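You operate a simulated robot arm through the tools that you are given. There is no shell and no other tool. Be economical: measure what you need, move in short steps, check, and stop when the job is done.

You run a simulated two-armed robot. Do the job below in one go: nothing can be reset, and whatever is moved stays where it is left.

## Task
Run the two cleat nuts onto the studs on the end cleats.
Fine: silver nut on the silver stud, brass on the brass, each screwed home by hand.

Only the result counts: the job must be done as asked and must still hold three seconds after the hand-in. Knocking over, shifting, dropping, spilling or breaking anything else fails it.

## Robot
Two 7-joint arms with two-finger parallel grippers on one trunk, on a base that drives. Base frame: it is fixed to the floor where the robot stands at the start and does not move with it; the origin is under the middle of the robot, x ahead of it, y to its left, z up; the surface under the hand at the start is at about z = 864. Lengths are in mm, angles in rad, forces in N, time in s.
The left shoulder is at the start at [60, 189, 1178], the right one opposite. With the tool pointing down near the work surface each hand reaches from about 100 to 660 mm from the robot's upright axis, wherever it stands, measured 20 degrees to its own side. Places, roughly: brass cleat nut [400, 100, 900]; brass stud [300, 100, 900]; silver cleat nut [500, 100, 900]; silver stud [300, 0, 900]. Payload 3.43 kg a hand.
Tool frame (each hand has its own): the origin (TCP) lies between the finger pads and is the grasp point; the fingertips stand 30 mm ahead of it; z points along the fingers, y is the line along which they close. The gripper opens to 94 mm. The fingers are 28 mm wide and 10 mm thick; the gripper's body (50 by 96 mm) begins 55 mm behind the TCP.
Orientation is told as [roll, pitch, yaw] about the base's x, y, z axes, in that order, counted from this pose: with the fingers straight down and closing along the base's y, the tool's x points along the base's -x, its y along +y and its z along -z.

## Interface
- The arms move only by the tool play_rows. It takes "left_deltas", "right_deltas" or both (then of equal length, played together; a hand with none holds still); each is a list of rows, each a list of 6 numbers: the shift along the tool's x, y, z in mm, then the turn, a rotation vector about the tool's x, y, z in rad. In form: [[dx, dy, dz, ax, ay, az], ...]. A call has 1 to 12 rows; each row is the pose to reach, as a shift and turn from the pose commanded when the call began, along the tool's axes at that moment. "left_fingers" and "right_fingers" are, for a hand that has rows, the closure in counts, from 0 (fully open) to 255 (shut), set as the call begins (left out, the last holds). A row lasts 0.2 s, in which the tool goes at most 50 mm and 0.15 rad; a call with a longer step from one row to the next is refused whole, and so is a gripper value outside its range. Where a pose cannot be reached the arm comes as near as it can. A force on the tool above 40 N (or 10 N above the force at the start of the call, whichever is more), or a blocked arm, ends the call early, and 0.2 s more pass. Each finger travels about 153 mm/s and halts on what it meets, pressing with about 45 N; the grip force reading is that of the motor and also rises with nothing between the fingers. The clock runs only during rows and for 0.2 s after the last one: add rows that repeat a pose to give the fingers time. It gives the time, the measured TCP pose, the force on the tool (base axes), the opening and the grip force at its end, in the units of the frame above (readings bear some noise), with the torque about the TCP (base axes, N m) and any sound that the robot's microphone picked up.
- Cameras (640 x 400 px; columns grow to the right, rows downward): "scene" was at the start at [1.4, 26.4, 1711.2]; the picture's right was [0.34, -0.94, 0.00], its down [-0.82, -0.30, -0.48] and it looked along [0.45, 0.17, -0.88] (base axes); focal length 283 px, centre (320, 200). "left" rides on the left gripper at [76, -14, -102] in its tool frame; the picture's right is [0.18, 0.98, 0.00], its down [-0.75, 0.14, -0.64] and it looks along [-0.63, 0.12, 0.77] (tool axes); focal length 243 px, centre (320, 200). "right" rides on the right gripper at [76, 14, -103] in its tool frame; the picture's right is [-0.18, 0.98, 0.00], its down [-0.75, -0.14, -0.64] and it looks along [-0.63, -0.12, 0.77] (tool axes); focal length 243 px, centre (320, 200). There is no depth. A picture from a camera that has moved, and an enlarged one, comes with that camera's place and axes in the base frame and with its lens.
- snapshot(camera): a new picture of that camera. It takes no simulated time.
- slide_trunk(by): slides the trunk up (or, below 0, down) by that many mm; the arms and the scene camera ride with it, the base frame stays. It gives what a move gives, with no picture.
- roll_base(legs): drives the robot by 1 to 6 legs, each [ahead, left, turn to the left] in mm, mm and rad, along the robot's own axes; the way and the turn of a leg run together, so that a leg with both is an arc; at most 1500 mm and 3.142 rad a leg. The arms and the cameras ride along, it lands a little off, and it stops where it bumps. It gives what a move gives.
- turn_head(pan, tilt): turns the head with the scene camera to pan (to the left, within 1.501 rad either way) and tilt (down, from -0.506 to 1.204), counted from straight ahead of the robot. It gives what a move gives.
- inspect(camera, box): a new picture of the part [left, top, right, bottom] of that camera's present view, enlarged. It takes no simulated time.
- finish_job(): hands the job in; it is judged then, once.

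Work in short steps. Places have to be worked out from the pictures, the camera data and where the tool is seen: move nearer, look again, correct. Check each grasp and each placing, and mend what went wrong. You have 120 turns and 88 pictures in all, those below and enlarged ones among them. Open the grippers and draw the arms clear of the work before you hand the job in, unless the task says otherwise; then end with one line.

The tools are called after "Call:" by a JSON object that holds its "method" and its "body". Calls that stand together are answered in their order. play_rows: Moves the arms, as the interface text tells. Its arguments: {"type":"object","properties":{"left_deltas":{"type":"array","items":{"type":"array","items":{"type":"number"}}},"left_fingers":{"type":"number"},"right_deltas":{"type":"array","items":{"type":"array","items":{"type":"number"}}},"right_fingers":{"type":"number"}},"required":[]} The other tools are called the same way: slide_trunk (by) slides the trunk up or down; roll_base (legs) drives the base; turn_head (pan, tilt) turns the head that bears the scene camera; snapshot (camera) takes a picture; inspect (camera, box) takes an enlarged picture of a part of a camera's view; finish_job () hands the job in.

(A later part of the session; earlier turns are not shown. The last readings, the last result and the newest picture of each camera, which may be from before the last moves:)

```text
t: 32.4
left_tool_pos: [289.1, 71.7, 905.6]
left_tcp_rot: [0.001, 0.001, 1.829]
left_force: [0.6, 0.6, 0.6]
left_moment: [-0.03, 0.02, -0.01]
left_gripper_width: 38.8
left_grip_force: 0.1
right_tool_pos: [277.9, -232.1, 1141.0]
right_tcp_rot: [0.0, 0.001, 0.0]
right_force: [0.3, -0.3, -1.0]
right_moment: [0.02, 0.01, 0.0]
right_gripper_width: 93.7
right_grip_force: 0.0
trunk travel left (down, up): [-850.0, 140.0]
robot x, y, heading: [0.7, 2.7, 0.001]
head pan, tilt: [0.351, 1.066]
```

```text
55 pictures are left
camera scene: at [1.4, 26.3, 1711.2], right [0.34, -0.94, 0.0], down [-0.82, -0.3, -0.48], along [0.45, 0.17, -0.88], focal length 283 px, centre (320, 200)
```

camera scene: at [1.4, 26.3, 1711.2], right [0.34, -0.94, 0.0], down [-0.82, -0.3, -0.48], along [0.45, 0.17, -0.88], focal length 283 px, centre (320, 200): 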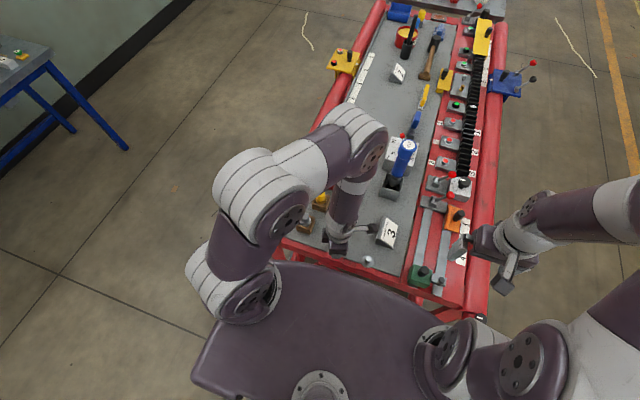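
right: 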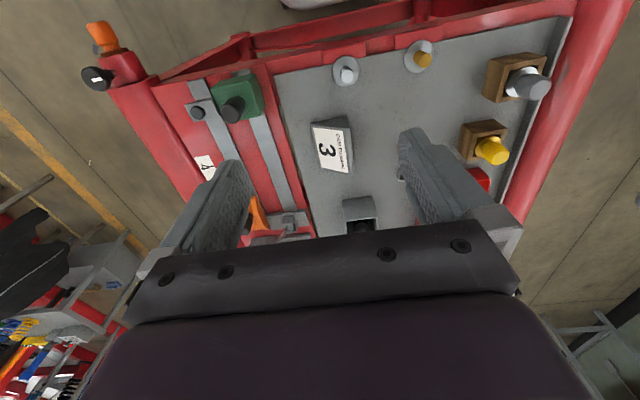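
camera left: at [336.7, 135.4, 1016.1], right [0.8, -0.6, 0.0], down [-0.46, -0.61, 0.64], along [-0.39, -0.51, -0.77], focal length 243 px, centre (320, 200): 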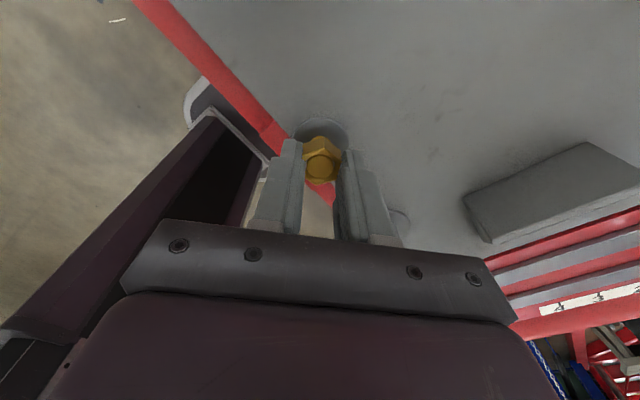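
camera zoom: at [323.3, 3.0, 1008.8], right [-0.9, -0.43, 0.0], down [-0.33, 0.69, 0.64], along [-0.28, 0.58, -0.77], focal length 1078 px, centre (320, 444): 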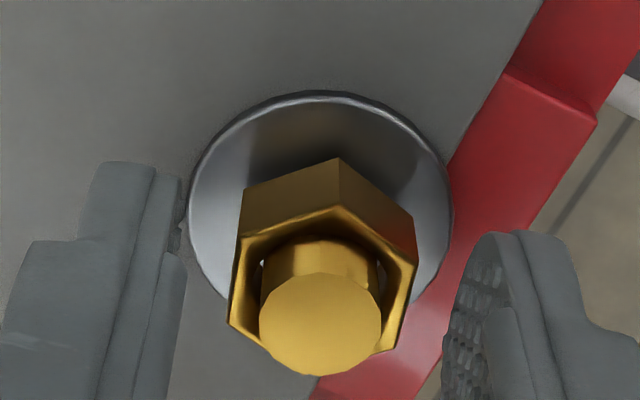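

Flats are aligned with the fingers now. I'll close on the nut.

Call:
{"method": "play_rows", "body": {"left_deltas": [[0, 0, 0, 0, 0, 0], [0, 0, 0, 0, 0, 0], [0, 0, 0, 0, 0, 0]], "left_fingers": 255}}

Call:
{"method": "play_rows", "body": {"left_deltas": [[0, 0, 0, 0, 0, 0.14], [0, 0, 0, 0, 0, 0.28], [0, 0, 0, 0, 0, 0.42], [0, 0, 0, 0, 0, 0.56], [0, 0, 0, 0, 0, 0.7], [0, 0, 0, 0, 0, 0.84], [0, 0, 0, 0, 0, 0.98], [0, 0, 0, 0, 0, 1.12], [0, 0, 0, 0, 0, 1.26], [0, 0, 0, 0, 0, 1.4], [0, 0, 0, 0, 0, 1.54], [0, 0, 0, 0, 0, 1.54]]}}

Call:
{"method": "inspect", "body": {"camera": "left", "box": [260, 100, 380, 190]}}

```text
t: 33.2
left_tool_pos: [289.0, 73.3, 907.1]
left_tcp_rot: [0.002, 0.0, 1.831]
left_force: [0.6, 0.8, -1.1]
left_moment: [0.08, -0.05, -0.02]
left_gripper_width: 22.9
left_grip_force: 45.1
right_tool_pos: [279.6, -231.6, 1141.2]
right_tcp_rot: [0.001, 0.0, 0.0]
right_force: [0.4, 0.8, 0.0]
right_moment: [-0.01, 0.06, 0.01]
right_gripper_width: 93.9
right_grip_force: 0.0
trunk travel left (down, up): [-850.0, 140.0]
robot x, y, heading: [0.7, -0.6, -0.0]
head pan, tilt: [0.351, 1.066]
```

```text
t: 35.8
left_tool_pos: [290.0, 72.9, 905.6]
left_tcp_rot: [0.0, -0.001, 0.288]
left_force: [1.1, -4.0, -1.4]
left_moment: [-0.14, -0.03, 0.04]
left_gripper_width: 23.0
left_grip_force: 44.6
right_tool_pos: [279.4, -232.2, 1139.9]
right_tcp_rot: [0.0, 0.001, 0.001]
right_force: [0.2, 0.5, -0.2]
right_moment: [0.02, -0.02, 0.01]
right_gripper_width: 93.9
right_grip_force: 0.0
trunk travel left (down, up): [-850.0, 140.0]
robot x, y, heading: [0.8, -0.0, 0.0]
head pan, tilt: [0.351, 1.066]
```

```text
4.44 times, centred on (320, 145) of left
camera zoom: at [221.1, 37.5, 1008.8], right [-0.46, 0.89, 0.0], down [0.68, 0.35, 0.64], along [0.57, 0.29, -0.77], focal length 1078 px, centre (320, 444)
```

zoom: 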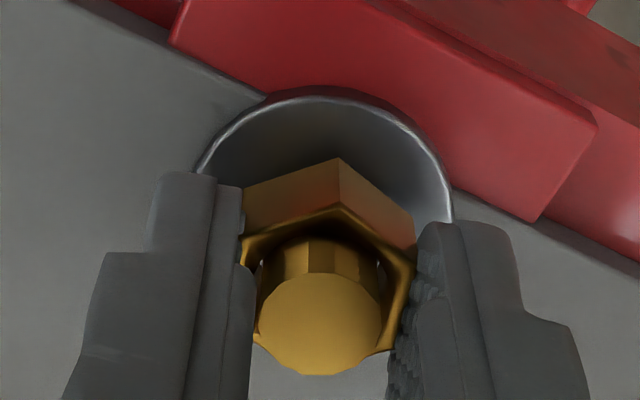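

Grip held at 23 mm through the turn, with no vertical motion visible. I'll test by pushing down 2 mm to see whether the thread resists.

Call:
{"method": "play_rows", "body": {"left_deltas": [[0, 0, 0.5, 0, 0, 0], [0, 0, 1, 0, 0, 0], [0, 0, 1.5, 0, 0, 0], [0, 0, 2, 0, 0, 0], [0, 0, 2, 0, 0, 0]]}}

Call:
{"method": "inspect", "body": {"camera": "left", "box": [260, 100, 380, 190]}}

```text
t: 37.0
left_tool_pos: [288.9, 73.4, 904.3]
left_tcp_rot: [-0.001, 0.001, 0.289]
left_force: [7.7, 2.7, 13.8]
left_moment: [0.11, -0.17, 0.02]
left_gripper_width: 23.1
left_grip_force: 44.8
right_tool_pos: [279.1, -231.3, 1141.2]
right_tcp_rot: [0.0, 0.0, 0.0]
right_force: [-0.9, -0.3, 1.1]
right_moment: [0.01, -0.01, -0.03]
right_gripper_width: 94.4
right_grip_force: 0.1
trunk travel left (down, up): [-850.0, 140.0]
robot x, y, heading: [-0.3, -0.9, -0.002]
head pan, tilt: [0.351, 1.066]
```

```text
4.44 times, centred on (320, 145) of left
camera zoom: at [221.0, 37.4, 1007.0], right [-0.46, 0.89, 0.0], down [0.68, 0.35, 0.64], along [0.57, 0.29, -0.77], focal length 1078 px, centre (320, 444)
```

zoom: 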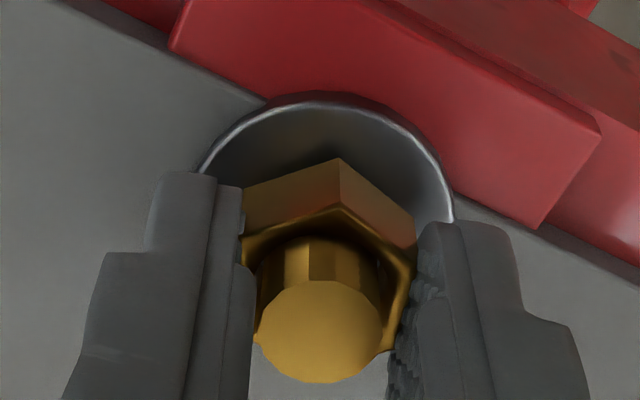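

Now there is 14 N of resistance. I'll keep this light press and turn clockwise.

Call:
{"method": "play_rows", "body": {"left_deltas": [[0, 0, 0.0, 0, 0, 0.14], [0, 0, 0.0, 0, 0, 0.28], [0, 0, 0.0, 0, 0, 0.42], [0, 0, 0.0, 0, 0, 0.56], [0, 0, 0.0, 0, 0, 0.7], [0, 0, 0, 0, 0, 0.84], [0, 0, 0, 0, 0, 0.98], [0, 0, 0, 0, 0, 1.12], [0, 0, 0, 0, 0, 1.26], [0, 0, 0, 0, 0, 1.4], [0, 0, 0, 0, 0, 1.54], [0, 0, 0, 0, 0, 1.54]]}}

Call:
{"method": "inspect", "body": {"camera": "left", "box": [260, 100, 380, 190]}}

```text
t: 39.6
left_tool_pos: [290.7, 72.6, 903.8]
left_tcp_rot: [0.0, 0.002, -1.251]
left_force: [2.2, -5.2, 0.7]
left_moment: [-0.18, -0.09, 0.02]
left_gripper_width: 22.7
left_grip_force: 45.3
right_tool_pos: [279.0, -232.2, 1140.9]
right_tcp_rot: [0.001, 0.0, -0.001]
right_force: [0.2, 0.6, 0.7]
right_moment: [0.02, 0.01, -0.01]
right_gripper_width: 94.1
right_grip_force: 0.1
trunk travel left (down, up): [-850.0, 140.0]
robot x, y, heading: [0.5, -0.4, 0.001]
head pan, tilt: [0.351, 1.066]
```

```text
4.44 times, centred on (320, 145) of left
camera zoom: at [252.6, 140.4, 1006.7], right [0.88, 0.48, 0.0], down [0.37, -0.67, 0.64], along [0.31, -0.56, -0.77], focal length 1078 px, centre (320, 444)
```

zoom: 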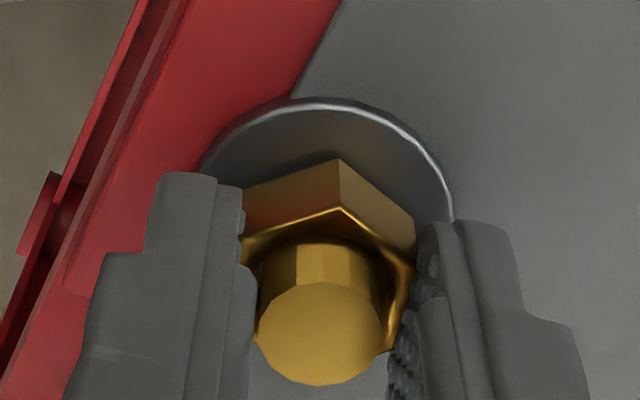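

The push force vanished during the clockwise turn, so the thread draws the nut down. I'll continue with about 0.8 mm of feed.

Call:
{"method": "play_rows", "body": {"left_deltas": [[0, 0, 0.3, 0, 0, 0.12], [0, 0, 0.5, 0, 0, 0.24], [0, 0, 0.6, 0, 0, 0.36], [0, 0, 0.7, 0, 0, 0.48], [0, 0, 0.8, 0, 0, 0.6], [0, 0, 0.8, 0, 0, 0.72], [0, 0, 0.8, 0, 0, 0.84], [0, 0, 0.8, 0, 0, 0.96], [0, 0, 0.8, 0, 0, 1.08], [0, 0, 0.8, 0, 0, 1.15], [0, 0, 0.8, 0, 0, 1.15]]}}

```text
t: 42.0
left_tool_pos: [290.3, 74.3, 903.5]
left_tcp_rot: [0.0, 0.0, -2.4]
left_force: [3.7, -3.1, 3.1]
left_moment: [-0.17, -0.17, 0.02]
left_gripper_width: 23.0
left_grip_force: 45.5
right_tool_pos: [279.3, -232.1, 1141.6]
right_tcp_rot: [0.0, 0.0, 0.0]
right_force: [0.8, -0.3, -0.1]
right_moment: [-0.03, -0.04, 0.02]
right_gripper_width: 94.1
right_grip_force: 0.0
trunk travel left (down, up): [-850.0, 140.0]
robot x, y, heading: [-2.6, 1.1, 0.0]
head pan, tilt: [0.351, 1.066]
```

Grip good. I'll release, turn the open hand back by 240°, and regrip.

Call:
{"method": "play_rows", "body": {"left_deltas": [[0, 0, 0, 0, 0, 0], [0, 0, 0, 0, 0, 0], [0, 0, 0, 0, 0, -0.14], [0, 0, 0, 0, 0, -0.28], [0, 0, 0, 0, 0, -0.42], [0, 0, 0, 0, 0, -0.56], [0, 0, 0, 0, 0, -0.7], [0, 0, 0, 0, 0, -0.84], [0, 0, 0, 0, 0, -0.98], [0, 0, 0, 0, 0, -1.12], [0, 0, 0, 0, 0, -1.26], [0, 0, 0, 0, 0, -1.4]], "left_fingers": 150}}

Call:
{"method": "play_rows", "body": {"left_deltas": [[0, 0, 0, 0, 0, -0.14], [0, 0, 0, 0, 0, -0.28], [0, 0, 0, 0, 0, -0.42], [0, 0, 0, 0, 0, -0.56], [0, 0, 0, 0, 0, -0.7], [0, 0, 0, 0, 0, -0.84], [0, 0, 0, 0, 0, -0.98], [0, 0, 0, 0, 0, -1.12], [0, 0, 0, 0, 0, -1.26], [0, 0, 0, 0, 0, -1.4]]}}

Call:
{"method": "play_rows", "body": {"left_deltas": [[0, 0, 0, 0, 0, -0.14], [0, 0, 0, 0, 0, -0.28], [0, 0, 0, 0, 0, -0.42], [0, 0, 0, 0, 0, -0.56], [0, 0, 0, 0, 0, -0.7], [0, 0, 0, 0, 0, -0.84], [0, 0, 0, 0, 0, -0.98], [0, 0, 0, 0, 0, -1.12], [0, 0, 0, 0, 0, -1.26], [0, 0, 0, 0, 0, -1.39], [0, 0, 0, 0, 0, -1.39]]}}

Call:
{"method": "inspect", "body": {"camera": "left", "box": [260, 100, 380, 190]}}

```text
t: 44.6
left_tool_pos: [288.0, 73.0, 903.0]
left_tcp_rot: [0.0, 0.0, -0.997]
left_force: [0.2, 0.9, -0.4]
left_moment: [-0.03, -0.01, 0.01]
left_gripper_width: 38.4
left_grip_force: 0.0
right_tool_pos: [278.9, -231.0, 1140.2]
right_tcp_rot: [-0.001, 0.0, 0.002]
right_force: [-1.4, -0.2, -0.6]
right_moment: [0.0, 0.01, -0.01]
right_gripper_width: 93.7
right_grip_force: 0.1
trunk travel left (down, up): [-850.0, 140.0]
robot x, y, heading: [2.5, 2.7, -0.001]
head pan, tilt: [0.351, 1.066]
```

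```text
t: 46.8
left_tool_pos: [288.6, 73.0, 902.7]
left_tcp_rot: [0.001, -0.001, 0.401]
left_force: [0.6, -0.6, 0.3]
left_moment: [0.03, -0.02, -0.03]
left_gripper_width: 39.0
left_grip_force: 0.1
right_tool_pos: [279.3, -231.0, 1140.9]
right_tcp_rot: [0.0, 0.001, 0.001]
right_force: [-0.3, 0.3, 0.2]
right_moment: [-0.01, -0.01, 0.03]
right_gripper_width: 94.3
right_grip_force: 0.2
trunk travel left (down, up): [-850.0, 140.0]
robot x, y, heading: [0.6, 1.4, 0.001]
head pan, tilt: [0.351, 1.066]
```

```text
t: 49.2
left_tool_pos: [288.4, 74.9, 904.7]
left_tcp_rot: [0.001, -0.001, 1.79]
left_force: [-0.8, 1.1, -0.8]
left_moment: [0.01, -0.02, 0.01]
left_gripper_width: 38.7
left_grip_force: 0.1
right_tool_pos: [279.4, -230.9, 1140.7]
right_tcp_rot: [0.001, 0.0, -0.001]
right_force: [0.4, 0.4, -0.5]
right_moment: [0.01, 0.03, 0.01]
right_gripper_width: 94.2
right_grip_force: 0.2
trunk travel left (down, up): [-850.0, 140.0]
robot x, y, heading: [1.3, -0.0, 0.001]
head pan, tilt: [0.351, 1.066]
```

```text
4.44 times, centred on (320, 145) of left
camera zoom: at [319.9, 2.1, 1006.1], right [-0.92, -0.39, 0.0], down [-0.3, 0.7, 0.64], along [-0.25, 0.59, -0.77], focal length 1078 px, centre (320, 444)
```

zoom: 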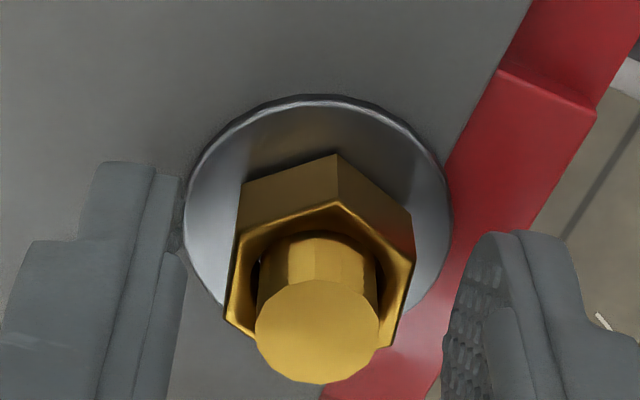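

The flats line up again. I'll run a full cycle: close, turn clockwise by 4.19 rad with about 1 mm of feed.

Call:
{"method": "play_rows", "body": {"left_deltas": [[0, 0, 0, 0, 0, 0], [0, 0, 0, 0, 0, 0], [0, 0, 0.2, 0, 0, 0.14], [0, 0, 0.3, 0, 0, 0.28], [0, 0, 0.3, 0, 0, 0.42], [0, 0, 0.4, 0, 0, 0.56], [0, 0, 0.4, 0, 0, 0.7], [0, 0, 0.4, 0, 0, 0.84], [0, 0, 0.5, 0, 0, 0.98], [0, 0, 0.5, 0, 0, 1.12], [0, 0, 0.5, 0, 0, 1.26], [0, 0, 0.5, 0, 0, 1.4]], "left_fingers": 255}}

Call:
{"method": "play_rows", "body": {"left_deltas": [[0, 0, 0, 0, 0, 0.14], [0, 0, 0.1, 0, 0, 0.28], [0, 0, 0.1, 0, 0, 0.42], [0, 0, 0.2, 0, 0, 0.56], [0, 0, 0.2, 0, 0, 0.7], [0, 0, 0.3, 0, 0, 0.84], [0, 0, 0.3, 0, 0, 0.98], [0, 0, 0.4, 0, 0, 1.12], [0, 0, 0.4, 0, 0, 1.26], [0, 0, 0.4, 0, 0, 1.4]]}}

Call:
{"method": "play_rows", "body": {"left_deltas": [[0, 0, 0, 0, 0, 0.14], [0, 0, 0.1, 0, 0, 0.28], [0, 0, 0.1, 0, 0, 0.42], [0, 0, 0.2, 0, 0, 0.56], [0, 0, 0.2, 0, 0, 0.7], [0, 0, 0.3, 0, 0, 0.84], [0, 0, 0.3, 0, 0, 0.98], [0, 0, 0.4, 0, 0, 1.12], [0, 0, 0.4, 0, 0, 1.26], [0, 0, 0.4, 0, 0, 1.39]]}}

Call:
{"method": "inspect", "body": {"camera": "left", "box": [260, 100, 380, 190]}}

```text
t: 51.8
left_tool_pos: [290.9, 73.3, 901.8]
left_tcp_rot: [0.001, 0.0, 0.387]
left_force: [8.7, -0.7, 0.1]
left_moment: [0.02, -0.3, -0.01]
left_gripper_width: 23.3
left_grip_force: 45.2
right_tool_pos: [280.4, -232.3, 1140.8]
right_tcp_rot: [0.0, 0.002, 0.0]
right_force: [0.8, 0.0, 0.0]
right_moment: [-0.01, 0.0, 0.02]
right_gripper_width: 94.0
right_grip_force: 0.1
trunk travel left (down, up): [-850.0, 140.0]
robot x, y, heading: [-0.4, 1.6, -0.002]
head pan, tilt: [0.351, 1.066]
```

```text
t: 54.0
left_tool_pos: [289.1, 71.6, 900.9]
left_tcp_rot: [0.001, -0.001, -1.011]
left_force: [9.6, -6.5, 0.8]
left_moment: [-0.16, -0.28, 0.05]
left_gripper_width: 22.8
left_grip_force: 45.1
right_tool_pos: [279.9, -232.0, 1140.2]
right_tcp_rot: [-0.001, 0.001, 0.0]
right_force: [-0.1, 0.4, 0.2]
right_moment: [0.0, -0.02, 0.0]
right_gripper_width: 94.2
right_grip_force: 0.1
trunk travel left (down, up): [-850.0, 140.0]
robot x, y, heading: [-2.6, -0.5, -0.003]
head pan, tilt: [0.351, 1.066]
```

```text
t: 56.2
left_tool_pos: [289.6, 73.9, 902.5]
left_tcp_rot: [-0.002, 0.0, -2.404]
left_force: [6.9, -3.0, 0.3]
left_moment: [-0.12, -0.39, 0.5]
left_gripper_width: 26.3
left_grip_force: 44.4
right_tool_pos: [280.4, -231.5, 1141.1]
right_tcp_rot: [0.0, 0.0, 0.001]
right_force: [0.7, 0.3, -0.3]
right_moment: [0.01, 0.03, -0.02]
right_gripper_width: 94.0
right_grip_force: 0.0
trunk travel left (down, up): [-850.0, 140.0]
robot x, y, heading: [-2.4, -4.4, 0.002]
head pan, tilt: [0.351, 1.066]
```

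```text
4.44 times, centred on (320, 145) of left
camera zoom: at [337.0, 135.0, 1004.3], right [0.8, -0.6, 0.0], down [-0.46, -0.61, 0.64], along [-0.39, -0.51, -0.77], focal length 1078 px, centre (320, 444)
```

zoom: 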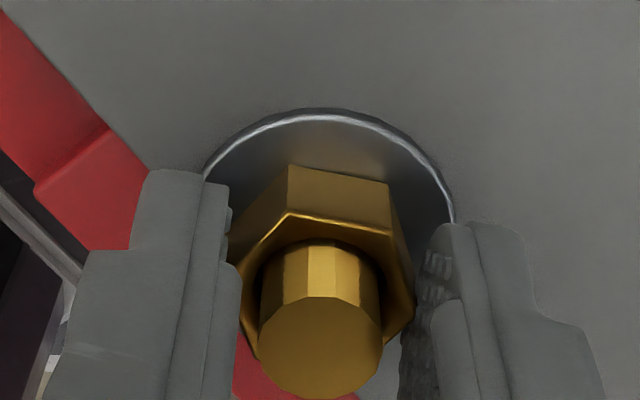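

Torque rose to 0.5 Nm and the nut slipped in the fingers to 26 mm, which suggests it reached home. I'll open and check the seat and hex angle.

Call:
{"method": "play_rows", "body": {"left_deltas": [[0, 0, 0, 0, 0, 0], [0, 0, 0, 0, 0, 0]], "left_fingers": 150}}

Call:
{"method": "inspect", "body": {"camera": "left", "box": [270, 105, 370, 190]}}

Call:
{"method": "inspect", "body": {"camera": "scene", "box": [300, 220, 380, 280]}}

```text
t: 56.8
left_tool_pos: [289.0, 72.5, 902.5]
left_tcp_rot: [-0.001, 0.001, -2.402]
left_force: [-0.1, 0.2, 0.1]
left_moment: [0.0, -0.01, 0.01]
left_gripper_width: 38.5
left_grip_force: 0.2
right_tool_pos: [278.8, -231.5, 1141.3]
right_tcp_rot: [0.002, 0.001, -0.001]
right_force: [-0.6, -0.2, 0.5]
right_moment: [0.02, 0.01, 0.02]
right_gripper_width: 93.9
right_grip_force: 0.0
trunk travel left (down, up): [-850.0, 140.0]
robot x, y, heading: [-0.8, 0.2, -0.0]
head pan, tilt: [0.351, 1.066]
```

```text
4.71 times, centred on (320, 148) of left
camera zoom: at [336.1, 135.4, 1004.4], right [0.8, -0.6, 0.0], down [-0.46, -0.61, 0.64], along [-0.39, -0.51, -0.77], focal length 1142 px, centre (320, 447)
```

zoom: 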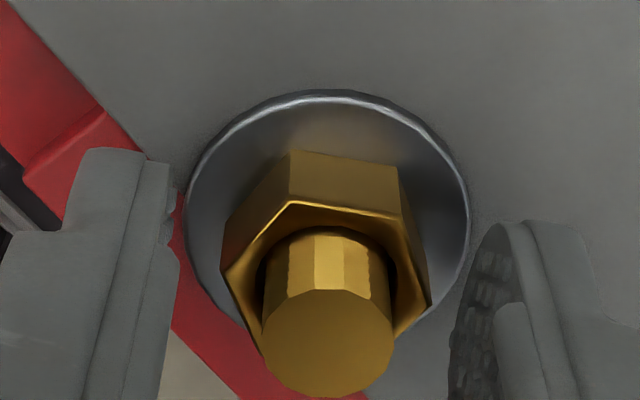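

```text
6.67 times, centred on (340, 250) of scene
camera zoom: at [1.8, 26.1, 1711.2], right [0.34, -0.94, 0.0], down [-0.82, -0.3, -0.48], along [0.45, 0.17, -0.88], focal length 1885 px, centre (187, -133)
```

zoom: 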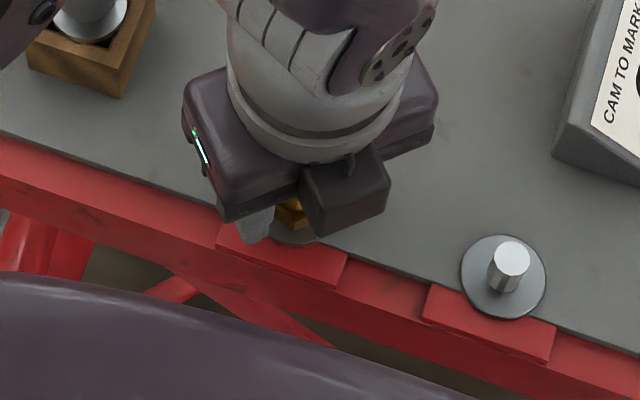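

Size and position put the nut's top at about z 881 and bottom at about 867, on the cleat disc. As a check I'll regrip on the flats (30° back) and give one more clockwise tightening.

Call:
{"method": "play_rows", "body": {"left_deltas": [[0, 0.8, 0, 0, 0, -0.13], [0, 0.8, 0, 0, 0, -0.26], [0, 0.8, 0, 0, 0, -0.39], [0, 0.8, 0, 0, 0, -0.52], [0, 0.8, 0, 0, 0, -0.52]]}}

Call:
{"method": "play_rows", "body": {"left_deltas": [[0, 0, 0, 0, 0, 0], [0, 0, 0, 0, 0, 0], [0, 0, 0, 0, 0, 0]], "left_fingers": 255}}

Call:
{"method": "play_rows", "body": {"left_deltas": [[0, 0, 0, 0, 0, 0.05], [0, 0, 0, 0, 0, 0.1], [0, 0, 0, 0, 0, 0.15], [0, 0, 0, 0, 0, 0.2]]}}

Call:
{"method": "inspect", "body": {"camera": "left", "box": [270, 105, 370, 190]}}

```text
t: 58.0
left_tool_pos: [290.3, 72.0, 901.4]
left_tcp_rot: [0.0, 0.001, -1.878]
left_force: [-0.4, -0.6, -0.5]
left_moment: [0.01, 0.04, 0.0]
left_gripper_width: 38.7
left_grip_force: 0.0
right_tool_pos: [280.6, -232.4, 1141.2]
right_tcp_rot: [0.0, -0.001, -0.001]
right_force: [-0.7, -0.9, 0.2]
right_moment: [0.0, 0.01, 0.01]
right_gripper_width: 94.2
right_grip_force: 0.0
trunk travel left (down, up): [-850.0, 140.0]
robot x, y, heading: [0.8, -0.1, -0.001]
head pan, tilt: [0.351, 1.066]
```

```text
t: 58.8
left_tool_pos: [289.3, 72.3, 902.5]
left_tcp_rot: [-0.002, 0.001, -1.881]
left_force: [-1.4, 0.2, -1.0]
left_moment: [0.0, 0.04, 0.05]
left_gripper_width: 23.2
left_grip_force: 45.3
right_tool_pos: [279.6, -231.2, 1141.9]
right_tcp_rot: [0.002, -0.002, 0.001]
right_force: [0.1, -0.7, 0.1]
right_moment: [-0.01, 0.01, 0.04]
right_gripper_width: 94.0
right_grip_force: 0.1
trunk travel left (down, up): [-850.0, 140.0]
robot x, y, heading: [0.1, 1.1, -0.0]
head pan, tilt: [0.351, 1.066]
```

```text
t: 59.8
left_tool_pos: [289.4, 73.3, 902.0]
left_tcp_rot: [0.001, 0.0, -2.083]
left_force: [1.1, 1.0, 6.5]
left_moment: [0.06, 0.19, 0.9]
left_gripper_width: 24.6
left_grip_force: 45.2
right_tool_pos: [278.9, -231.7, 1142.6]
right_tcp_rot: [0.001, 0.001, -0.001]
right_force: [0.0, -0.5, -0.2]
right_moment: [-0.02, -0.01, 0.02]
right_gripper_width: 94.2
right_grip_force: 0.1
trunk travel left (down, up): [-850.0, 140.0]
robot x, y, heading: [2.1, -1.2, 0.002]
head pan, tilt: [0.351, 1.066]
```

```text
4.71 times, centred on (320, 148) of left
camera zoom: at [314.5, 146.1, 1004.9], right [0.95, -0.32, 0.0], down [-0.25, -0.73, 0.64], along [-0.2, -0.61, -0.77], focal length 1142 px, centre (320, 447)
```

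zoom: 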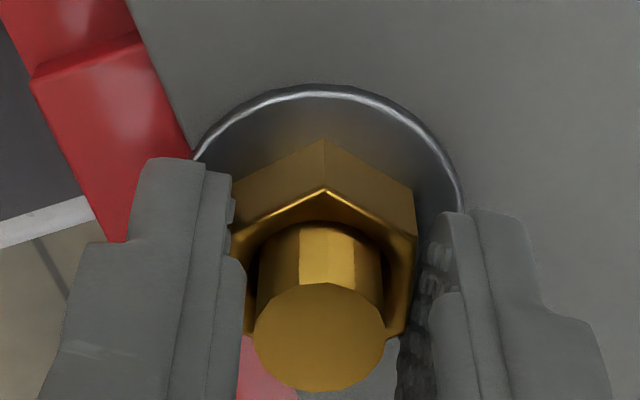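

Torque climbed to 0.9 Nm within 0.2 rad, so brass is home and tight. I'll release, lift clear, turn back to yaw 0, and go over to the silver nut.

Call:
{"method": "play_rows", "body": {"left_deltas": [[0, 0, 0, 0, 0, 0], [0, 0, 0, 0, 0, 0], [0, 0, -15, 0, 0, 0], [0, 0, -40, 0, 0, 0], [0, 0, -70, 0, 0, 0], [0, 0, -90, 0, 0, -0.14], [0, 0, -90, 0, 0, -0.28], [0, 0, -90, 0, 0, -0.42], [0, 0, -90, 0, 0, -0.56], [0, 0, -90, 0, 0, -0.7], [0, 0, -90, 0, 0, -0.84], [0, 0, -90, 0, 0, -0.98]], "left_fingers": 140}}

Call:
{"method": "play_rows", "body": {"left_deltas": [[0, 0, 0, 0, 0, -0.14], [0, 0, 0, 0, 0, -0.28], [0, 0, 0, 0, 0, -0.42], [0, 0, 0, 0, 0, -0.56], [0, 0, 0, 0, 0, -0.7], [0, 0, 0, 0, 0, -0.84], [0, 0, 0, 0, 0, -0.98], [0, 0, 0, 0, 0, -1.1], [0, 0, 0, 0, 0, -1.1]]}}

Call:
{"method": "snapshot", "body": {"camera": "left"}}

```text
t: 62.4
left_tool_pos: [289.4, 73.2, 992.6]
left_tcp_rot: [0.001, 0.0, -1.097]
left_force: [-0.2, 0.5, 0.4]
left_moment: [-0.01, 0.03, 0.02]
left_gripper_width: 42.5
left_grip_force: 0.1
right_tool_pos: [278.7, -230.9, 1142.3]
right_tcp_rot: [0.0, 0.001, 0.002]
right_force: [0.1, 0.6, -0.1]
right_moment: [-0.01, -0.04, -0.01]
right_gripper_width: 94.0
right_grip_force: 0.2
trunk travel left (down, up): [-850.0, 140.0]
robot x, y, heading: [0.8, -4.8, 0.0]
head pan, tilt: [0.351, 1.066]
```

```text
t: 64.4
left_tool_pos: [290.1, 72.6, 992.1]
left_tcp_rot: [0.0, 0.003, 0.001]
left_force: [-0.9, 0.0, -0.5]
left_moment: [-0.02, -0.03, 0.0]
left_gripper_width: 42.4
left_grip_force: 0.1
right_tool_pos: [278.5, -232.0, 1140.6]
right_tcp_rot: [-0.001, -0.001, 0.0]
right_force: [0.1, 0.5, -0.2]
right_moment: [0.0, 0.02, 0.01]
right_gripper_width: 94.4
right_grip_force: 0.1
trunk travel left (down, up): [-850.0, 140.0]
robot x, y, heading: [-1.7, 3.0, 0.006]
head pan, tilt: [0.351, 1.066]
```

```text
46 pictures are left
camera left: at [214.0, 58.2, 1094.7], right [-0.19, 0.98, 0.0], down [0.75, 0.14, 0.64], along [0.63, 0.12, -0.77], focal length 243 px, centre (320, 200)
```

left: 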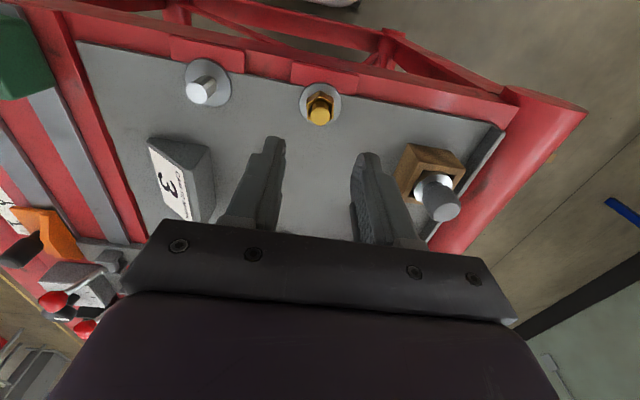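

Brass nut is seated. Next, the silver nut, hovering at about (478,58).

Call:
{"method": "play_rows", "body": {"left_deltas": [[-30, -3, 0, 0, 0, 0], [-60, -6, 0, 0, 0, 0], [-90, -9, 0, 0, 0, 0], [-120, -12, 0, 0, 0, 0], [-150, -15, 0, 0, 0, 0], [-175, -15, 15, 0, 0, 0], [-188, -15, 35, 0, 0, 0], [-188, -15, 52, 0, 0, 0], [-188, -15, 52, 0, 0, 0]]}}

Call:
{"method": "inspect", "body": {"camera": "left", "box": [240, 90, 400, 210]}}

```text
t: 66.4
left_tool_pos: [477.6, 58.0, 939.5]
left_tcp_rot: [0.001, 0.001, 0.002]
left_force: [0.1, 0.1, 0.2]
left_moment: [0.0, 0.0, 0.0]
left_gripper_width: 42.4
left_grip_force: 0.0
right_tool_pos: [277.9, -232.1, 1142.1]
right_tcp_rot: [-0.001, 0.0, 0.0]
right_force: [-0.2, 0.6, -0.7]
right_moment: [0.01, 0.02, -0.01]
right_gripper_width: 94.2
right_grip_force: 0.1
trunk travel left (down, up): [-850.0, 140.0]
robot x, y, heading: [0.5, -0.3, -0.0]
head pan, tilt: [0.351, 1.066]
```

```text
3.33 times, centred on (320, 150) of left
camera zoom: at [402.4, 42.8, 1042.0], right [-0.18, 0.98, 0.0], down [0.75, 0.14, 0.64], along [0.63, 0.12, -0.77], focal length 809 px, centre (320, 367)
```

zoom: 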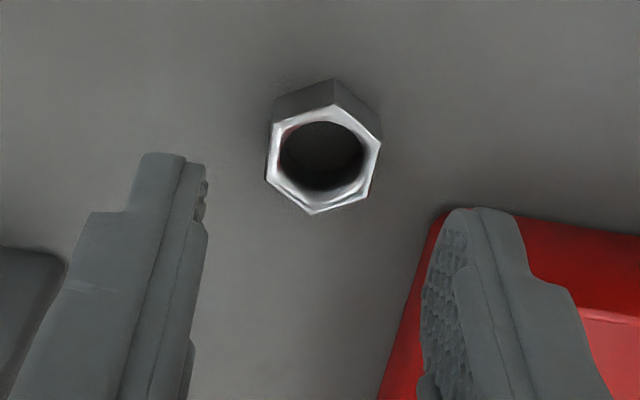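

Silver nut at about (479.5, 57.8), flats again along y. The red tray's edge is near y 86, so I'll narrow the opening to about 30 mm before going down.

Call:
{"method": "play_rows", "body": {"left_deltas": [[-1.7, -0.2, 0, 0, 0, 0], [-1.7, -0.2, 0, 0, 0, 0], [-1.7, -0.2, 15, 0, 0, 0], [-1.7, -0.2, 15, 0, 0, 0]], "left_fingers": 173}}

Call:
{"method": "inspect", "body": {"camera": "left", "box": [240, 90, 400, 210]}}

```text
t: 67.4
left_tool_pos: [480.3, 57.8, 927.3]
left_tcp_rot: [0.001, -0.001, -0.001]
left_force: [0.3, -0.5, -0.9]
left_moment: [0.01, -0.01, 0.01]
left_gripper_width: 30.5
left_grip_force: 0.0
right_tool_pos: [279.5, -231.8, 1140.6]
right_tcp_rot: [0.0, 0.001, 0.0]
right_force: [0.4, 1.0, 0.2]
right_moment: [0.01, 0.03, 0.0]
right_gripper_width: 94.1
right_grip_force: 0.0
trunk travel left (down, up): [-850.0, 140.0]
robot x, y, heading: [-0.1, -0.9, -0.004]
head pan, tilt: [0.351, 1.066]
```

```text
3.33 times, centred on (320, 150) of left
camera zoom: at [404.6, 43.4, 1028.9], right [-0.18, 0.98, 0.0], down [0.75, 0.14, 0.64], along [0.63, 0.12, -0.77], focal length 809 px, centre (320, 367)
```

zoom: 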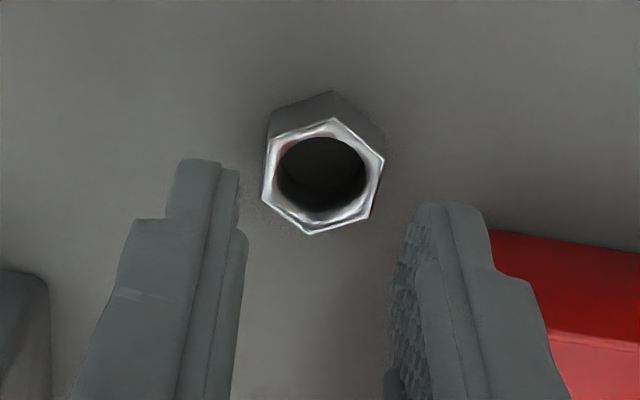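

Clear on both sides. Going down to grasp height and closing.

Call:
{"method": "play_rows", "body": {"left_deltas": [[0, 0, 10, 0, 0, 0], [0, 0, 18, 0, 0, 0], [0, 0, 24, 0, 0, 0], [0, 0, 28, 0, 0, 0], [0, 0, 28, 0, 0, 0]]}}

Call:
{"method": "inspect", "body": {"camera": "left", "box": [240, 90, 400, 210]}}

```text
t: 68.4
left_tool_pos: [479.6, 58.4, 905.0]
left_tcp_rot: [-0.001, -0.012, 0.001]
left_force: [-16.1, 3.4, 28.1]
left_moment: [0.91, -0.34, 0.53]
left_gripper_width: 32.1
left_grip_force: 1.4
right_tool_pos: [273.6, -232.6, 1143.1]
right_tcp_rot: [0.0, -0.004, 0.001]
right_force: [-0.7, -0.3, -0.8]
right_moment: [0.0, -0.01, 0.02]
right_gripper_width: 93.9
right_grip_force: 0.1
trunk travel left (down, up): [-850.0, 140.0]
robot x, y, heading: [2.0, 1.4, 0.0]
head pan, tilt: [0.351, 1.066]
stopped in row 4 (left hand): the force on the tool passed its limit at 48 N (the readings are from after the stop); the commanded pose is now the measured one
```

```text
3.33 times, centred on (320, 150) of left
camera zoom: at [403.3, 42.9, 1006.8], right [-0.19, 0.98, 0.0], down [0.75, 0.14, 0.65], along [0.64, 0.12, -0.76], focal length 809 px, centre (320, 367)
```

zoom: 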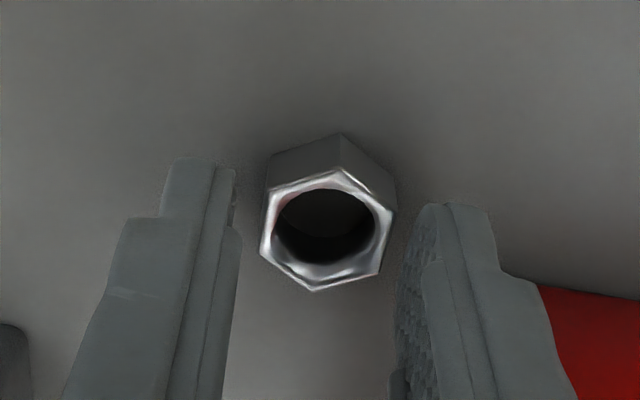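

The outer finger met the tray rim. I'll back straight up at once and check that the tray hasn't shifted.

Call:
{"method": "play_rows", "body": {"left_deltas": [[0, 0, -10, 0, 0, 0], [0, 0, -30, 0, 0, 0], [0, 0, -45, 0, 0, 0], [0, 0, -45, 0, 0, 0]]}}

Call:
{"method": "snapshot", "body": {"camera": "left"}}

Call:
{"method": "inspect", "body": {"camera": "scene", "box": [280, 130, 440, 230]}}

```text
t: 69.4
left_tool_pos: [483.0, 56.6, 947.0]
left_tcp_rot: [-0.001, -0.008, 0.001]
left_force: [-0.9, 1.3, -0.3]
left_moment: [0.04, 0.04, -0.03]
left_gripper_width: 30.3
left_grip_force: 0.0
right_tool_pos: [279.9, -232.1, 1140.6]
right_tcp_rot: [0.0, 0.0, -0.001]
right_force: [0.4, -0.5, -0.4]
right_moment: [-0.01, 0.0, -0.02]
right_gripper_width: 93.9
right_grip_force: 0.1
trunk travel left (down, up): [-850.0, 140.0]
robot x, y, heading: [-1.1, -0.2, -0.002]
head pan, tilt: [0.351, 1.066]
```

```text
42 pictures are left
camera left: at [407.1, 42.4, 1049.0], right [-0.18, 0.98, 0.0], down [0.75, 0.14, 0.65], along [0.64, 0.12, -0.76], focal length 243 px, centre (320, 200)
```

left: 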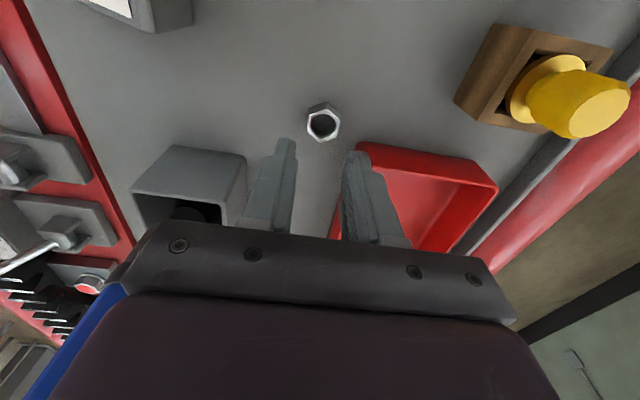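

```text
4.00 times, centred on (360, 180) of scene
camera zoom: at [2.4, 26.3, 1711.2], right [0.34, -0.94, 0.0], down [-0.82, -0.3, -0.48], along [0.45, 0.17, -0.88], focal length 1131 px, centre (160, 280)
```

zoom: 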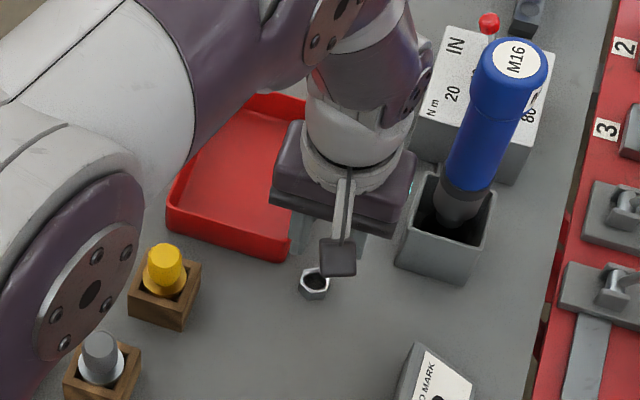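

The tray hasn't moved. I'll take the nut on a different pair of flats by turning the hand 60° anticlockwise, which keeps both fingers away from the tray.

Call:
{"method": "play_rows", "body": {"left_deltas": [[3, 1, 0, 0, 0.008, -0.14], [3, 1, 0, 0, 0.008, -0.28], [3, 1, 0, 0, 0.008, -0.42], [3, 1, 0, 0, 0.008, -0.56], [3, 1, 0, 0, 0.008, -0.7], [3, 1, 0, 0, 0.008, -0.84], [3, 1, 0, 0, 0.008, -0.98], [3, 1, 0, 0, 0.008, -1.047], [3, 1, 10, 0, 0.008, -1.047], [3, 1, 10, 0, 0.008, -1.047]], "left_fingers": 145}}

Call:
{"method": "snapshot", "body": {"camera": "left"}}

```text
t: 71.6
left_tool_pos: [479.9, 58.7, 937.1]
left_tcp_rot: [-0.006, 0.005, 1.048]
left_force: [-0.5, 0.9, 0.1]
left_moment: [0.02, -0.01, -0.02]
left_gripper_width: 40.2
left_grip_force: 0.0
right_tool_pos: [278.5, -231.2, 1140.8]
right_tcp_rot: [0.0, -0.001, -0.001]
right_force: [0.2, 0.4, 0.5]
right_moment: [0.02, -0.02, 0.0]
right_gripper_width: 94.0
right_grip_force: 0.0
trunk travel left (down, up): [-850.0, 140.0]
robot x, y, heading: [-0.6, 2.6, 0.001]
head pan, tilt: [0.351, 1.066]
```

```text
40 pictures are left
camera left: at [454.8, -14.6, 1040.3], right [-0.94, 0.33, 0.0], down [0.25, 0.73, 0.64], along [0.21, 0.6, -0.77], focal length 243 px, centre (320, 200)
```

left: 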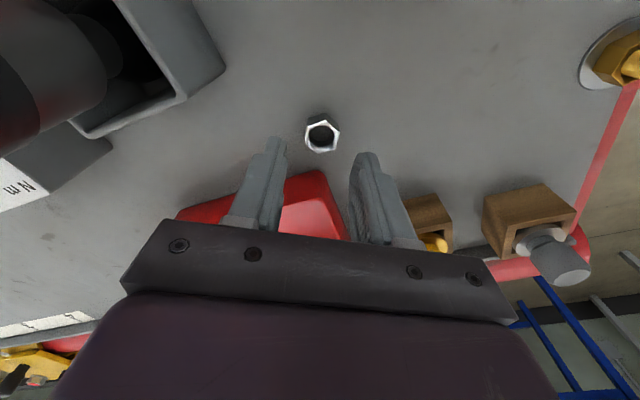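

Nut is centred between the fingers, which are now well away from the tray. Going down in steps.

Call:
{"method": "play_rows", "body": {"left_deltas": [[0.8, 0, 10, 0, 0, 0], [0.8, 0, 20, 0, 0, 0], [0.8, 0, 28, 0, 0, 0], [0.8, 0, 34, 0, 0, 0], [0.8, 0, 39.5, 0, 0, 0], [0.8, 0, 39.5, 0, 0, 0]]}}

Call:
{"method": "inspect", "body": {"camera": "left", "box": [240, 90, 400, 210]}}

```text
t: 73.0
left_tool_pos: [481.1, 58.4, 896.4]
left_tcp_rot: [-0.004, 0.005, 1.048]
left_force: [0.1, 0.1, 0.6]
left_moment: [-0.02, -0.02, -0.01]
left_gripper_width: 40.7
left_grip_force: 0.1
right_tool_pos: [278.6, -231.5, 1139.5]
right_tcp_rot: [0.002, 0.001, 0.001]
right_force: [-0.8, 0.6, -0.7]
right_moment: [0.0, 0.0, 0.01]
right_gripper_width: 94.0
right_grip_force: 0.0
trunk travel left (down, up): [-850.0, 140.0]
robot x, y, heading: [-0.6, 3.1, 0.002]
head pan, tilt: [0.351, 1.066]
```

```text
3.33 times, centred on (320, 150) of left
camera zoom: at [455.1, -15.0, 1000.3], right [-0.94, 0.33, 0.0], down [0.25, 0.73, 0.64], along [0.21, 0.6, -0.77], focal length 809 px, centre (320, 367)
```

zoom: 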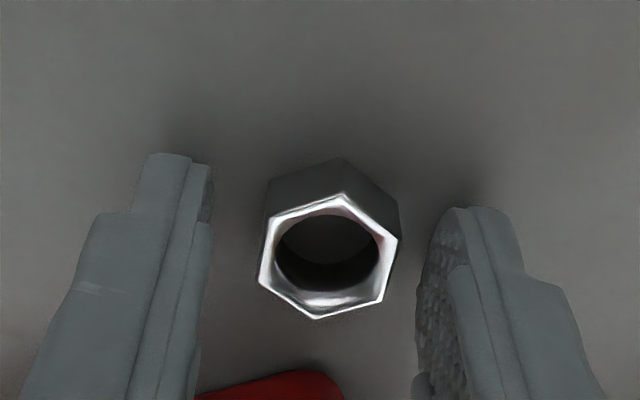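

Shifting slightly to centre (tool -1, +1.4), then closing on the silver nut.

Call:
{"method": "play_rows", "body": {"left_deltas": [[-1, 1.4, 0, 0, 0, 0], [-1, 1.4, 0, 0, 0, 0]]}}

Call:
{"method": "play_rows", "body": {"left_deltas": [[0, 0, 0, 0, 0, 0], [0, 0, 0, 0, 0, 0], [0, 0, 0, 0, 0, 0]], "left_fingers": 255}}

Call:
{"method": "inspect", "body": {"camera": "left", "box": [260, 100, 380, 190]}}

```text
t: 73.6
left_tool_pos: [478.9, 58.3, 897.9]
left_tcp_rot: [-0.004, 0.005, 1.046]
left_force: [0.1, -0.4, -0.1]
left_moment: [0.01, 0.01, 0.01]
left_gripper_width: 40.3
left_grip_force: 0.0
right_tool_pos: [279.0, -231.0, 1141.5]
right_tcp_rot: [-0.002, 0.001, 0.001]
right_force: [0.1, 0.9, 0.4]
right_moment: [-0.01, 0.01, -0.02]
right_gripper_width: 94.0
right_grip_force: 0.1
trunk travel left (down, up): [-850.0, 140.0]
robot x, y, heading: [-0.5, 0.8, 0.004]
head pan, tilt: [0.351, 1.066]
```

```text
t: 74.4
left_tool_pos: [479.1, 59.6, 897.2]
left_tcp_rot: [-0.006, 0.004, 1.047]
left_force: [0.1, 0.3, -0.7]
left_moment: [0.0, 0.0, 0.0]
left_gripper_width: 23.2
left_grip_force: 45.1
right_tool_pos: [279.9, -231.8, 1141.1]
right_tcp_rot: [0.001, 0.001, 0.0]
right_force: [-0.8, 0.7, -0.5]
right_moment: [-0.02, -0.01, 0.01]
right_gripper_width: 94.0
right_grip_force: 0.0
trunk travel left (down, up): [-850.0, 140.0]
robot x, y, heading: [1.0, -1.9, 0.002]
head pan, tilt: [0.351, 1.066]
```

```text
4.44 times, centred on (320, 145) of left
camera zoom: at [454.5, -13.6, 1000.5], right [-0.94, 0.33, 0.0], down [0.25, 0.73, 0.64], along [0.21, 0.6, -0.77], focal length 1078 px, centre (320, 444)
```

zoom: 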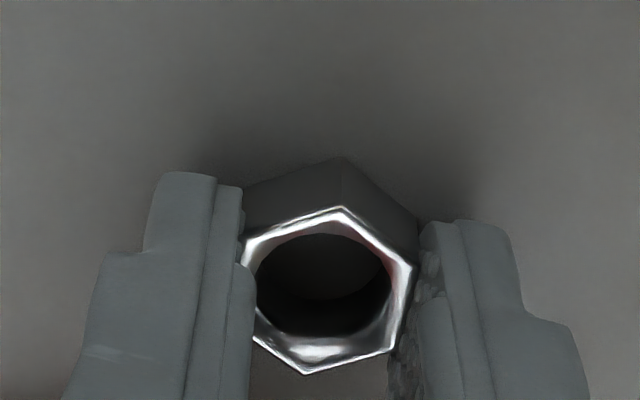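

Gripped squarely at 23.2 mm. The silver stud works out at about (289.7,-27); I'll lift and carry the nut above it, keeping high.

Call:
{"method": "play_rows", "body": {"left_deltas": [[0, 0, -20, 0, 0, 0], [0, 0, -50, 0, 0, 0], [10, 7, -85, 0, 0, 0], [30, 22, -85, 0, 0, 0], [60, 43, -85, 0, 0, 0], [90, 65, -85, 0, 0, 0], [115, 82, -85, 0, 0, 0], [140, 100, -85, 0, 0, 0], [160, 115, -85, 0, 0, 0], [170.1, 122, -75, 0, 0, 0], [170.1, 122, -57, 0, 0, 0], [170.1, 122, -57, 0, 0, 0]]}}

Call:
{"method": "snapshot", "body": {"camera": "left"}}

Call:
{"method": "snapshot", "body": {"camera": "scene"}}

```text
t: 77.0
left_tool_pos: [288.5, -29.2, 954.2]
left_tcp_rot: [-0.006, 0.003, 1.048]
left_force: [-1.2, 0.2, 0.5]
left_moment: [0.0, 0.01, -0.01]
left_gripper_width: 22.8
left_grip_force: 44.7
right_tool_pos: [277.6, -232.2, 1140.1]
right_tcp_rot: [-0.002, 0.0, -0.001]
right_force: [0.8, 0.4, 0.9]
right_moment: [0.03, 0.0, -0.02]
right_gripper_width: 93.6
right_grip_force: 0.1
trunk travel left (down, up): [-850.0, 140.0]
robot x, y, heading: [-1.5, -1.3, -0.003]
head pan, tilt: [0.351, 1.066]
```

```text
37 pictures are left
camera left: at [263.0, -100.7, 1056.3], right [-0.94, 0.33, 0.0], down [0.25, 0.73, 0.64], along [0.22, 0.6, -0.77], focal length 243 px, centre (320, 200)
```

left: 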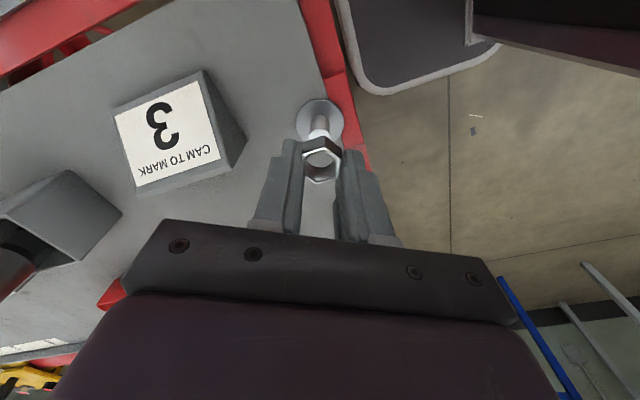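

```text
36 pictures are left
camera scene: at [0.9, 26.5, 1711.2], right [0.34, -0.94, 0.0], down [-0.82, -0.3, -0.48], along [0.45, 0.17, -0.88], focal length 283 px, centre (320, 200)
```

scene: 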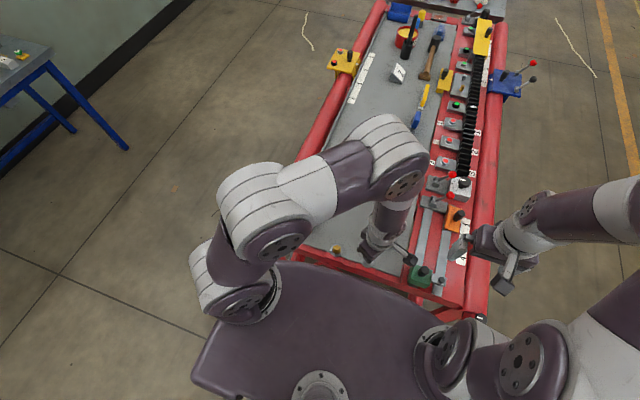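

Nearly aligned already. I'll enlarge for the lateral offset here, then turn to yaw 1.83 for the second direction.

Call:
{"method": "inspect", "body": {"camera": "left", "box": [270, 90, 370, 190]}}

Call:
{"method": "play_rows", "body": {"left_deltas": [[0, 0, 4, 0, 0, -0.13], [0, 0, 8, 0, 0, -0.26], [0, 0, 10, 0, 0, -0.39], [0, 0, 10, 0, 0, -0.52], [0, 0, 10, 0, 0, -0.65], [0, 0, 10, 0, 0, -0.78], [0, 0, 10, 0, 0, -0.78]]}}

Call:
{"method": "inspect", "body": {"camera": "left", "box": [270, 90, 370, 190]}}

```text
4.00 times, centred on (320, 140) of left
camera zoom: at [263.0, -100.7, 1056.3], right [-0.94, 0.33, 0.0], down [0.25, 0.73, 0.64], along [0.22, 0.6, -0.77], focal length 970 px, centre (320, 440)
```

zoom: 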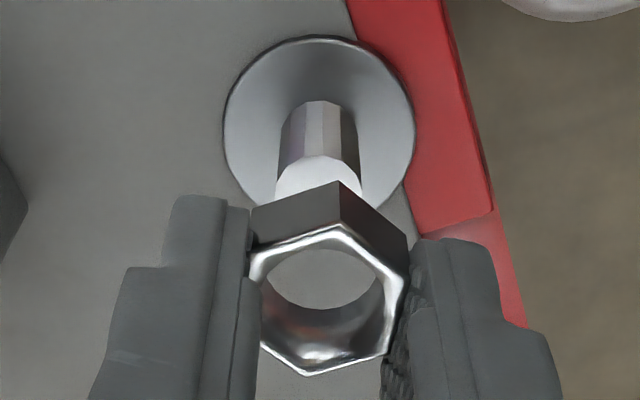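

```text
t: 78.6
left_tool_pos: [287.5, -27.7, 944.6]
left_tcp_rot: [0.0, 0.007, 1.829]
left_force: [-0.6, 0.8, -1.5]
left_moment: [0.0, 0.0, 0.02]
left_gripper_width: 23.3
left_grip_force: 45.2
right_tool_pos: [278.5, -231.4, 1141.0]
right_tcp_rot: [0.0, 0.0, 0.0]
right_force: [0.3, 0.8, 1.2]
right_moment: [0.0, 0.0, 0.02]
right_gripper_width: 94.0
right_grip_force: 0.0
trunk travel left (down, up): [-850.0, 140.0]
robot x, y, heading: [-0.5, -2.8, -0.001]
head pan, tilt: [0.351, 1.066]
```

```text
4.00 times, centred on (320, 140) of left
camera zoom: at [321.6, -97.0, 1047.4], right [-0.9, -0.43, 0.0], down [-0.33, 0.7, 0.64], along [-0.27, 0.58, -0.77], focal length 970 px, centre (320, 440)
```

zoom: 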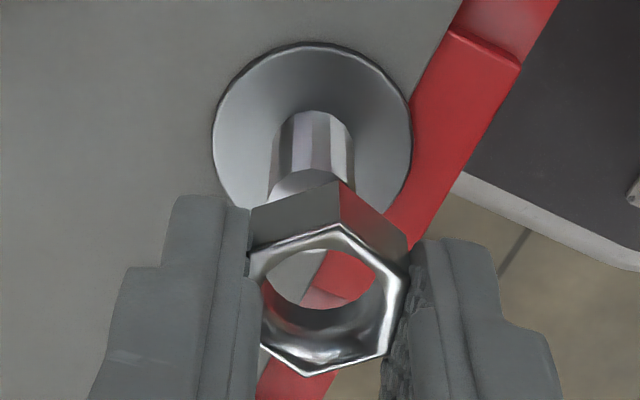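

Stud relative to the TCP is about (+0.85,+1.7) in base axes. I'll correct that and the small tilt, then lower to put the bore over the stud top.

Call:
{"method": "play_rows", "body": {"left_deltas": [[-0.7, -0.6, 0, 0.0068, 0.0018, 0], [-1.4, -1.25, 3, 0.0068, 0.0018, 0], [-1.4, -1.25, 8, 0.0068, 0.0018, 0], [-1.4, -1.25, 12, 0.0068, 0.0018, 0], [-1.4, -1.25, 15, 0.0068, 0.0018, 0], [-1.4, -1.25, 15, 0.0068, 0.0018, 0]]}}

Call:
{"method": "inspect", "body": {"camera": "left", "box": [270, 100, 370, 190]}}

```text
t: 80.0
left_tool_pos: [289.1, -25.3, 929.0]
left_tcp_rot: [-0.007, 0.01, 1.827]
left_force: [0.2, -0.3, -0.7]
left_moment: [-0.03, -0.02, -0.03]
left_gripper_width: 23.1
left_grip_force: 44.9
right_tool_pos: [278.9, -231.7, 1141.7]
right_tcp_rot: [0.0, 0.0, -0.001]
right_force: [-0.7, -0.1, -0.1]
right_moment: [0.02, 0.0, -0.02]
right_gripper_width: 94.0
right_grip_force: 0.1
trunk travel left (down, up): [-850.0, 140.0]
robot x, y, heading: [0.9, 0.5, -0.002]
head pan, tilt: [0.351, 1.066]
```

```text
4.44 times, centred on (320, 145) of left
camera zoom: at [322.1, -95.4, 1032.7], right [-0.9, -0.43, -0.01], down [-0.33, 0.7, 0.63], along [-0.27, 0.58, -0.77], focal length 1078 px, centre (320, 444)
```

zoom: 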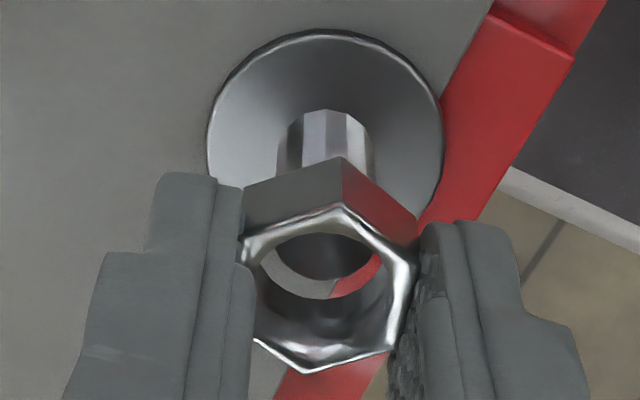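

I'll undo the tilt properly (about tool x -0.007, y -0.010) and re-check centring.

Call:
{"method": "play_rows", "body": {"left_deltas": [[0, 0.4, 0, -0.007, -0.01, 0], [0, 0.4, 0, -0.007, -0.01, 0]]}}

Call:
{"method": "inspect", "body": {"camera": "left", "box": [270, 100, 370, 190]}}

```text
t: 80.6
left_tool_pos: [288.9, -25.4, 929.1]
left_tcp_rot: [0.001, -0.002, 1.828]
left_force: [0.1, 0.5, -1.1]
left_moment: [0.04, 0.01, 0.01]
left_gripper_width: 22.9
left_grip_force: 44.6
right_tool_pos: [278.7, -231.5, 1140.3]
right_tcp_rot: [-0.001, 0.002, 0.001]
right_force: [0.4, -0.6, 0.1]
right_moment: [-0.02, 0.02, 0.01]
right_gripper_width: 94.1
right_grip_force: 0.0
trunk travel left (down, up): [-850.0, 140.0]
robot x, y, heading: [2.9, 1.7, -0.006]
head pan, tilt: [0.351, 1.066]
```

```text
4.44 times, centred on (320, 145) of left
camera zoom: at [322.6, -96.0, 1032.1], right [-0.9, -0.43, 0.0], down [-0.33, 0.69, 0.64], along [-0.27, 0.58, -0.77], focal length 1078 px, centre (320, 444)
```

zoom: 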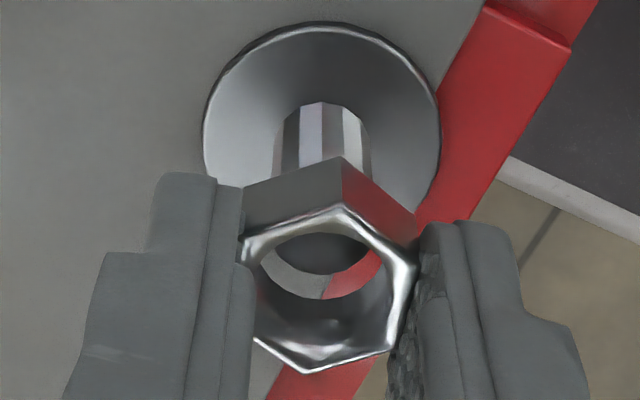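

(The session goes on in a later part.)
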